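You operate a simulated robot arm through the tools that you are given. There is no shell and no other tool. Be economical: measure what you need, move in short steps, check, and stop when the job is done.

You run a simulated robot arm. Do the job below in one go: nothing can be reset, and whatever is moved stays where it is left.

TASK
Switch the storage switch on.

It is judged by the outcome, as a careful person would: the job done as asked, and still so three seconds after it is handed in. It fails if anything else is knocked over, pushed out of place, dropped, spilled or broken.

THE ROBOT
A 7-joint arm with a two-finger parallel gripper, fixed in place. Base frame: the origin is at the foot of the arm, x ahead of it, y to its left, z up. Units: m, rad, N and s.
With the tool pointing down near the work surface it reaches from about 0.22 to 0.6 m from the base axis. Its first joint turns from -1.152 to 1.152 rad. Payload 2.5 kg.
Tool frame: the origin (TCP) lies between the finger pads and is the grasp point; the fingertips stand 0.023 m ahead of it; z points along the fingers, y is the line along which they close. Largest opening 0.094 m; finger width 0.038, thickness 0.01; the body of the gripper, 0.054 by 0.096 m, starts 0.039 m behind the TCP.
Orientation is that of the tool frame in the base frame, as a unit quaternion [x, y, z, w]. With the fingers straight down and closing along the base's y, the tool's x points along the base's -x, its y along +y and its z along -z.

THE INTERFACE
- The arm moves only by the tool drive_tool. Its argument "rows" is a list of rows, each an object of numbers (a shift or turn left out is 0, a gripper value left out holds the last): "x", "y", "z": the shift along the tool's x, y, z in mm; "ax", "ay", "az": the turn, a rotation vector about the tool's x, y, z in rad; "hand": the gripper command, from -1 (shut) to 1 (fully open), values between in proportion. In form: [{"x": .., "y": .., "z": .., "ax": .., "ay": .., "az": .., "hand": ..}, ...]. A call has 1 to 10 rows; each row is the pose to reach, as a shift and turn from the pose commanded when the call began, along the tool's axes at that moment. Each row takes 0.2 s and may step no farther than 0.05 m and 0.15 rad from the row before; otherwise, or with a gripper value out of range, the whole call is refused. A pose out of reach is approached as far as the arm can. The call stops where the force on the tool passes 40 N (or 10 N more than at its start, if that is more) or the arm is blocked; 0.2 s more then pass. Each finger travels about 0.108 m/s and halts on what it meets, pressing with about 45 N; the grip force reading is that of the motor and also rises with nothing between the fingers. The clock runs only during rows and for 0.2 s after the last one: add rows that repeat a pose to give the fingers time. It gives the time, the measured TCP pose, the force on the tool (base axes), the opening and the grip force at its end, in the units of the frame above (readings bear some noise).
- Cameras (640 x 400 px; columns grow to the right, rows downward): "scene" is fixed at [0.1228, -0.4059, 0.5562]; the picture's right is [0.82, -0.57, 0.00], its down [-0.25, -0.36, -0.90] and it looks along [0.52, 0.73, -0.44] (base axes); focal length 310 px, centre (320, 200). "wrist" rides on the gripper at [0.086, 0.016, -0.075] in the tool frame; the picture's right is [-0.18, 0.98, 0.00], its down [-0.58, -0.11, -0.81] and it looks along [-0.79, -0.15, 0.59] (tool axes); focal length 243 px, centre (320, 200). There is no depth. A picture from a camera that has moved, and an enlarged one, comes with that camera's place and axes in the base frame and with its lens.
- snapshot(camera): a new picture of that camera. The clock stands still meanwhile.
- inspect(camera, box): a new picture of the part [left, top, right, bottom] of that camera's present view, enlarged. The clock stands still meanwhile.
- hand_in(): hands the job in; it is judged then, once.

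Go step by step. Nothing tells you positions but the pictures and the camera data: compare them with the known pose of the tool, close in by small moves and look again before you grip or let go. The budget is 90 turns and 36 pictures, counting those below and the enlarged ones. Unless the task says otherwise, let go and move clear before handing in, and close with one line.

The tools are called after "Emit:" by a JSON object that holds its "method" and its "body". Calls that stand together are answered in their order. drive_tool: Moves the arm, as the interface text tells. Its arguments: {"type":"object","properties":{"rows":{"type":"array","items":{"type":"object","properties":{"x":{"type":"number"},"y":{"type":"number"},"z":{"type":"number"},"ax":{"type":"number"},"ay":{"type":"number"},"az":{"type":"number"},"hand":{"type":"number"}}}}},"required":["rows"]} The other tools are called the same way: snapshot (camera) takes a picture; inspect (camera, box) takes an enlarged picture of a part of a camera's view; hand_in () hands the job in.

At the start:

```text
t: 0.0
eef_pos: [0.3421, 0.0514, 0.2389]
tcp_rot: [0.0, 1.0, 0.0, 0.0]
wrist_force: [-0.2, 0.5, -0.1]
finger_gap: 0.0939
gripper_force: 0.0
```

scene: 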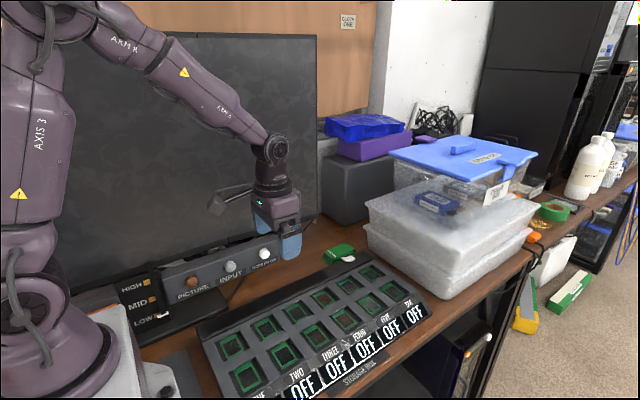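
wrist: 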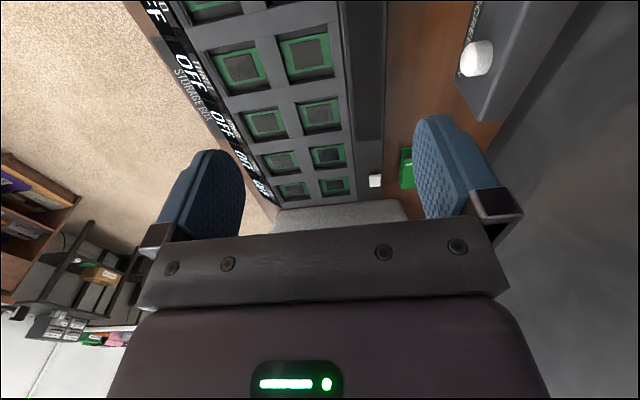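

I see a panel labelled "STORAGE BOX" with OFF labels, an input panel with knobs, and a small green object with a white part. I'll enlarge these to find the storage switch.

Emit:
{"method": "inspect", "body": {"camera": "scene", "box": [190, 240, 440, 400]}}

Emit:
{"method": "inspect", "body": {"camera": "scene", "box": [100, 220, 300, 345]}}

Emit:
{"method": "inspect", "body": {"camera": "scene", "box": [300, 220, 380, 270]}}

```text
2.50 times, centred on (315, 320) of scene
camera zoom: at [0.1228, -0.4059, 0.5562], right [0.82, -0.57, 0.0], down [-0.25, -0.36, -0.9], along [0.52, 0.73, -0.44], focal length 774 px, centre (332, -100)
```

zoom: 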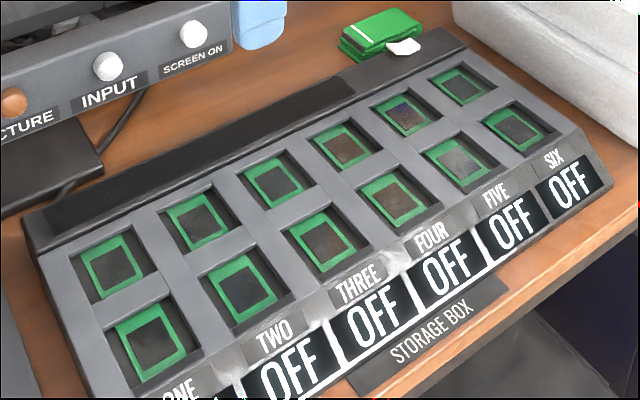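

```text
3.20 times, centred on (200, 282) of scene
camera zoom: at [0.1228, -0.4059, 0.5562], right [0.82, -0.57, 0.0], down [-0.25, -0.36, -0.9], along [0.52, 0.73, -0.44], focal length 991 px, centre (704, -64)
```

zoom: 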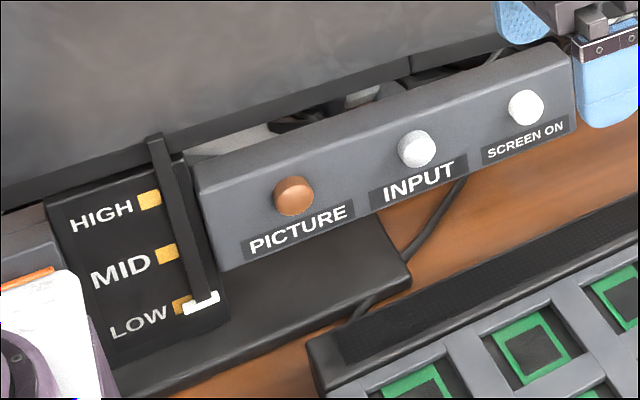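

```text
8.00 times, centred on (340, 245) of scene
camera zoom: at [0.1228, -0.4059, 0.5562], right [0.82, -0.57, 0.0], down [-0.25, -0.36, -0.9], along [0.52, 0.73, -0.44], focal length 2478 px, centre (160, -160)
```

zoom: 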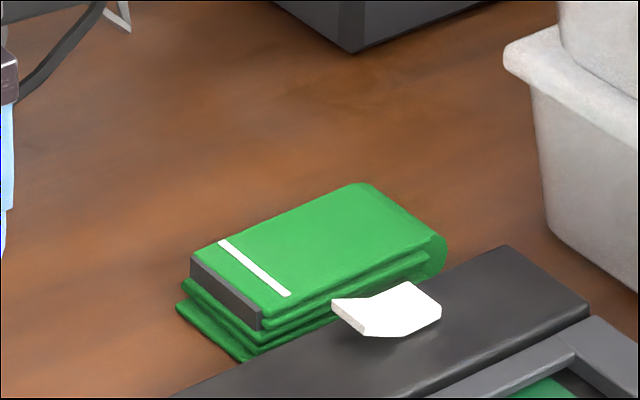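

The white tab at the far end of the storage box could be its switch, but the OFF tiles could be too. I'll look closer with the wrist camera.

Emit:
{"method": "inspect", "body": {"camera": "wrist", "box": [260, 120, 420, 220]}}

Emit:
{"method": "inspect", "body": {"camera": "scene", "box": [240, 290, 440, 400]}}

Emit:
{"method": "inspect", "body": {"camera": "wrist", "box": [120, 0, 320, 210]}}

```text
4.00 times, centred on (340, 170) of wrist
camera zoom: at [0.2556, 0.0688, 0.3126], right [0.18, 0.98, 0.0], down [0.58, -0.11, 0.81], along [0.79, -0.15, -0.59], focal length 970 px, centre (240, 320)
```

zoom: 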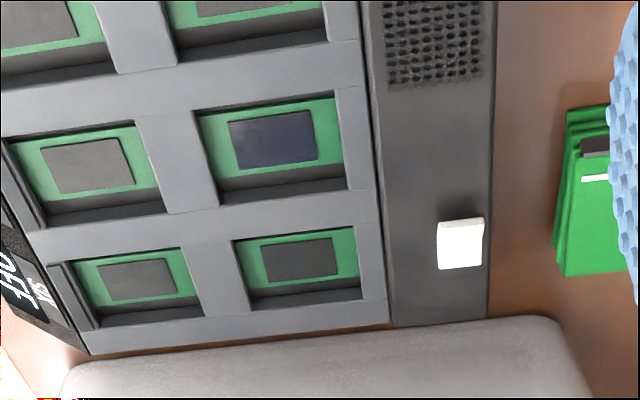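

```text
3.20 times, centred on (340, 345) of scene
camera zoom: at [0.1228, -0.4059, 0.5562], right [0.82, -0.57, 0.0], down [-0.25, -0.36, -0.9], along [0.52, 0.73, -0.44], focal length 991 px, centre (256, -264)
```

zoom: 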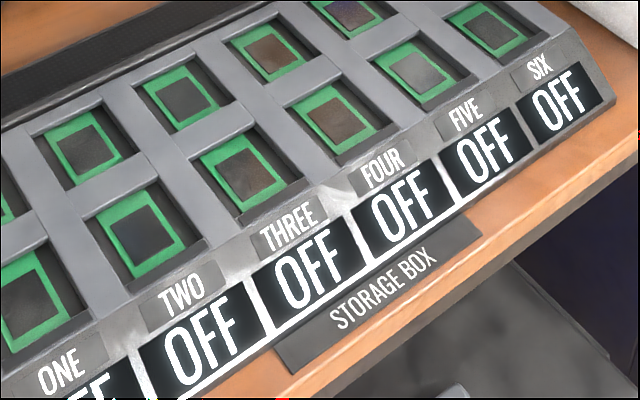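

```text
1.90 times, centred on (220, 105) of wrist
camera zoom: at [0.2556, 0.0688, 0.3126], right [0.18, 0.98, 0.0], down [0.58, -0.11, 0.81], along [0.79, -0.15, -0.59], focal length 462 px, centre (510, 381)
```

zoom: 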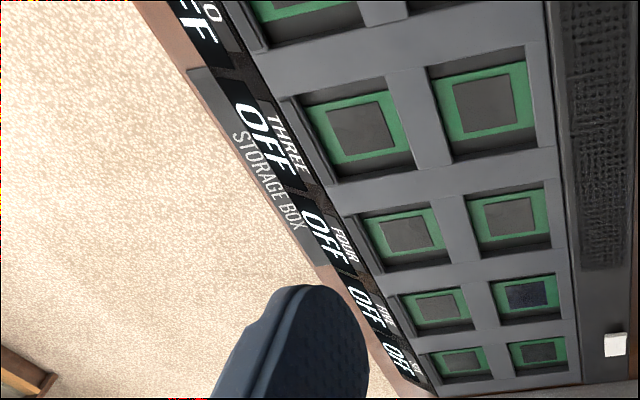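

The white tab at the far end of the storage box looks like a rocker switch at about (0.58, 0.10, 0.05). I'll move closer at a safe height to look at it.

Emit:
{"method": "drive_tool", "body": {"rows": [{"x": -35, "y": 12}, {"x": -70, "y": 25}, {"x": -105, "y": 38}, {"x": -138, "y": 50}, {"x": -138, "y": 50}]}}

Emit:
{"method": "snapshot", "body": {"camera": "wrist"}}

Emit:
{"method": "snapshot", "body": {"camera": "scene"}}

```text
t: 1.2
eef_pos: [0.4812, 0.1018, 0.239]
tcp_rot: [-0.001, 1.0, 0.0, 0.0]
wrist_force: [-0.8, -0.8, 0.2]
finger_gap: 0.094
gripper_force: 0.0
```

```text
27 pictures are left
camera wrist: at [0.3939, 0.1196, 0.3127], right [0.18, 0.98, 0.0], down [0.58, -0.11, 0.81], along [0.79, -0.15, -0.59], focal length 243 px, centre (320, 200)
```

wrist: 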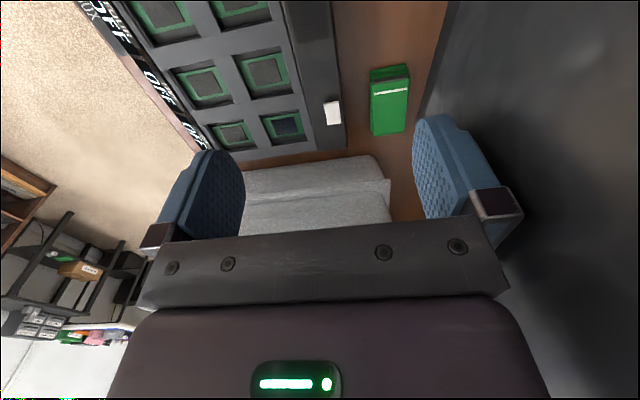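

```text
26 pictures are left
```

scene: 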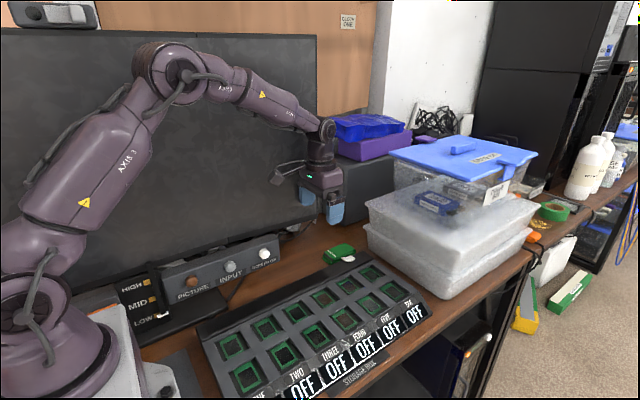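

Emit:
{"method": "inspect", "body": {"camera": "wrist", "box": [280, 60, 420, 150]}}

Emit:
{"method": "inspect", "body": {"camera": "scene", "box": [330, 245, 366, 270]}}

```text
4.44 times, centred on (350, 105) of wrist
camera zoom: at [0.3939, 0.1196, 0.3127], right [0.18, 0.98, 0.0], down [0.58, -0.11, 0.81], along [0.79, -0.15, -0.59], focal length 1078 px, centre (187, 622)
```

zoom: 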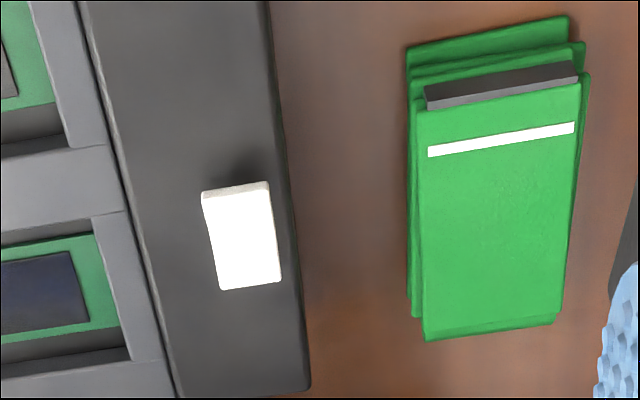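

```text
16.00 times, centred on (348, 258) of scene
camera zoom: at [0.1229, -0.4059, 0.5562], right [0.82, -0.57, 0.0], down [-0.25, -0.36, -0.9], along [0.52, 0.73, -0.44], focal length 4955 px, centre (-128, -720)
```

zoom: 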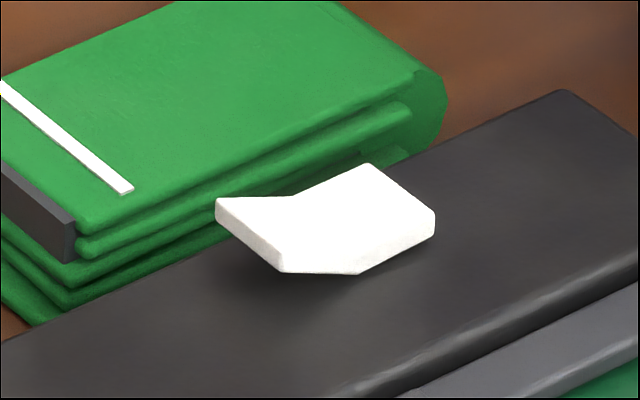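

The rocker is raised at its near (-x) end, around x≈0.56, y≈0.101, and pressed at its far end. I'll close the fingers, place them so their far edge covers only the raised end, and come down partway.

Emit:
{"method": "drive_tool", "body": {"rows": [{"x": -20, "hand": -1}, {"x": -40, "hand": -1}, {"x": -64, "hand": -1}, {"x": -64, "z": 40}, {"x": -64, "z": 80}, {"x": -64, "z": 115}, {"x": -64, "z": 115}]}}

Emit:
{"method": "snapshot", "body": {"camera": "wrist"}}

Emit:
{"method": "inspect", "body": {"camera": "scene", "box": [290, 190, 410, 280]}}

```text
t: 2.8
eef_pos: [0.5434, 0.1028, 0.1226]
tcp_rot: [0.0, 1.0, 0.0, -0.001]
wrist_force: [-0.5, -0.5, -0.1]
finger_gap: 0.0
gripper_force: 42.8
```

```text
23 pictures are left
camera wrist: at [0.4571, 0.1199, 0.1968], right [0.18, 0.98, 0.0], down [0.58, -0.11, 0.81], along [0.79, -0.15, -0.59], focal length 243 px, centre (320, 200)
```

wrist: 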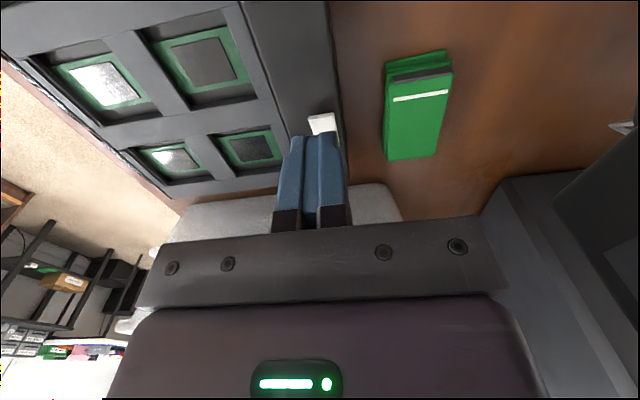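

```text
4.44 times, centred on (350, 235) of scene
camera zoom: at [0.1228, -0.4059, 0.5562], right [0.82, -0.57, 0.0], down [-0.25, -0.36, -0.9], along [0.52, 0.73, -0.44], focal length 1376 px, centre (187, 44)
```

zoom: 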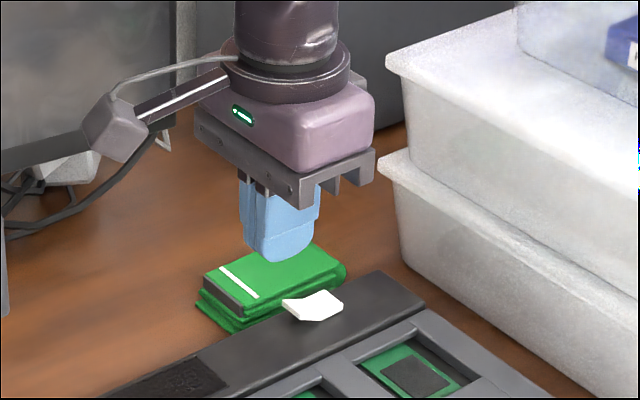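

The fingers line up with the tab in y. The fingertips are rounded, so I'll shift 10 mm forward and come down in small steps.

Emit:
{"method": "drive_tool", "body": {"rows": [{"x": -10, "y": -1}, {"x": -10, "y": -1, "z": 15}, {"x": -10, "y": -1, "z": 25}, {"x": -10, "y": -1, "z": 31}, {"x": -10, "y": -1, "z": 31}]}}

Emit:
{"method": "inspect", "body": {"camera": "scene", "box": [320, 220, 384, 270]}}

Emit:
{"method": "inspect", "body": {"camera": "wrist", "box": [240, 60, 400, 160]}}

```text
t: 4.0
eef_pos: [0.5544, 0.1003, 0.0925]
tcp_rot: [-0.001, 1.0, 0.0, 0.0]
wrist_force: [-1.0, -0.3, -0.3]
finger_gap: 0.0
gripper_force: 42.2
```

```text
8.00 times, centred on (352, 245) of scene
camera zoom: at [0.1228, -0.4059, 0.5562], right [0.82, -0.57, 0.0], down [-0.25, -0.36, -0.9], along [0.52, 0.73, -0.44], focal length 2478 px, centre (64, -160)
```

zoom: 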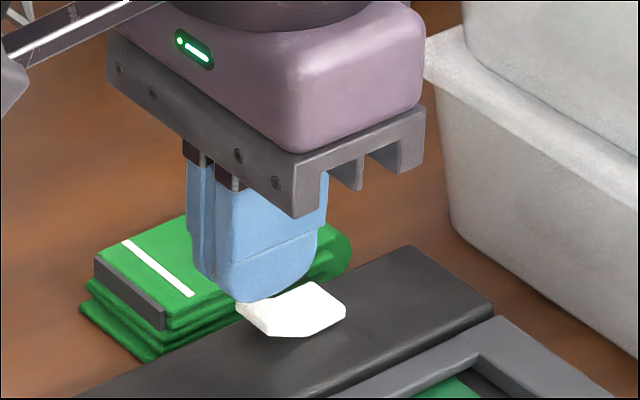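

```text
4.00 times, centred on (320, 110) of wrist
camera zoom: at [0.4671, 0.1179, 0.1662], right [0.18, 0.98, 0.0], down [0.58, -0.11, 0.81], along [0.79, -0.15, -0.59], focal length 970 px, centre (320, 560)
```

zoom: 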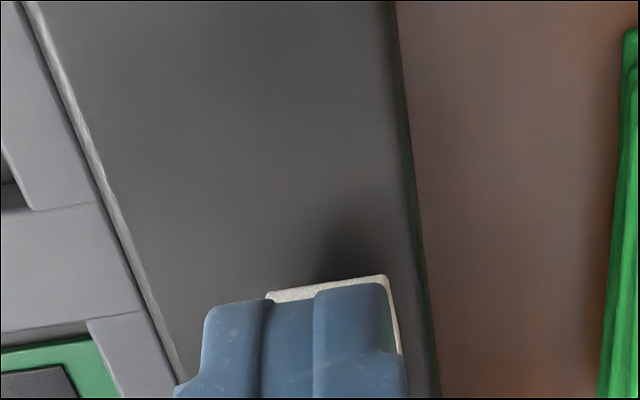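

The fingertips are right above the raised half of the rocker, so I'll nudge y slightly and press down in small steps.

Emit:
{"method": "drive_tool", "body": {"rows": [{"y": 1.5}, {"y": 1.5, "z": 3}, {"y": 1.5, "z": 6}, {"y": 1.5, "z": 9}, {"y": 1.5, "z": 12}, {"y": 1.5, "z": 14}, {"y": 1.5, "z": 16}]}}

Emit:
{"method": "inspect", "body": {"camera": "scene", "box": [320, 220, 384, 270]}}

```text
t: 5.6
eef_pos: [0.5539, 0.1027, 0.0762]
tcp_rot: [0.0, 1.0, 0.0, 0.0]
wrist_force: [0.6, -0.3, -0.1]
finger_gap: 0.0
gripper_force: 42.2
```

```text
8.00 times, centred on (352, 245) of scene
camera zoom: at [0.1228, -0.4059, 0.5562], right [0.82, -0.57, 0.0], down [-0.25, -0.36, -0.9], along [0.52, 0.73, -0.44], focal length 2478 px, centre (64, -160)
```

zoom: 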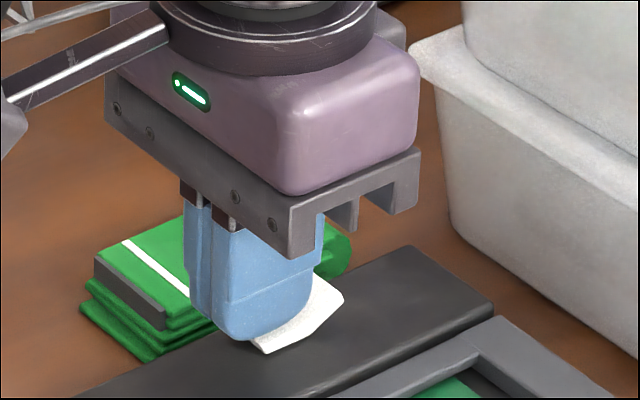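

The rocker seems to have tipped over to the other side with no reaction force. I'll lift clear and check.

Emit:
{"method": "drive_tool", "body": {"rows": [{"z": -20}, {"z": -60}, {"z": -100}, {"z": -100, "x": 40}, {"z": -100, "x": 60}]}}

Emit:
{"method": "inspect", "body": {"camera": "scene", "box": [330, 245, 366, 270]}}

Emit:
{"method": "snapshot", "body": {"camera": "scene"}}

```text
t: 6.8
eef_pos: [0.4937, 0.1015, 0.1769]
tcp_rot: [-0.001, 1.0, 0.0, 0.0]
wrist_force: [0.1, 0.9, 0.3]
finger_gap: 0.0
gripper_force: 42.7
```

```text
16.00 times, centred on (348, 258) of scene
camera zoom: at [0.1228, -0.4059, 0.5562], right [0.82, -0.57, 0.0], down [-0.25, -0.36, -0.9], along [0.52, 0.73, -0.44], focal length 4955 px, centre (-128, -720)
```

zoom: 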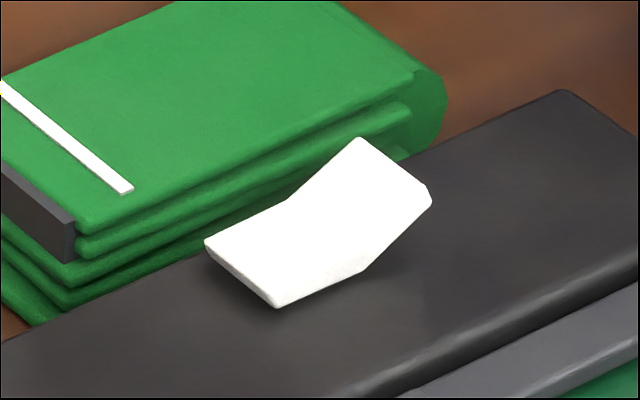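

```text
17 pictures are left
```

scene: 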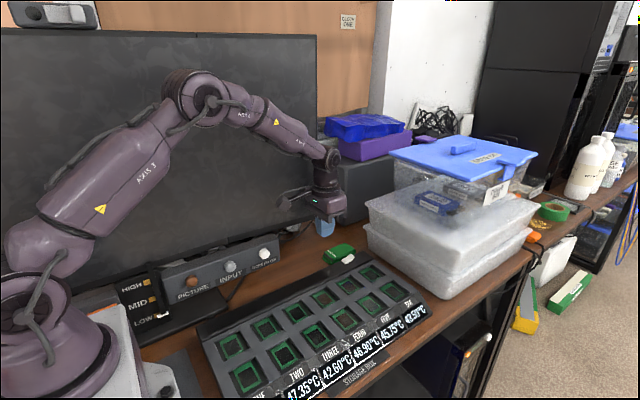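

The rocker has flipped and stayed over. The storage box displays now show temperatures instead of OFF, nothing else has moved, and the arm is clear, so I'm handing in.

Emit:
{"method": "hand_in", "body": {}}

```text
The job is handed in.
```

The storage switch is on: its rocker stayed flipped, and the storage box displays changed from OFF to temperature readings.
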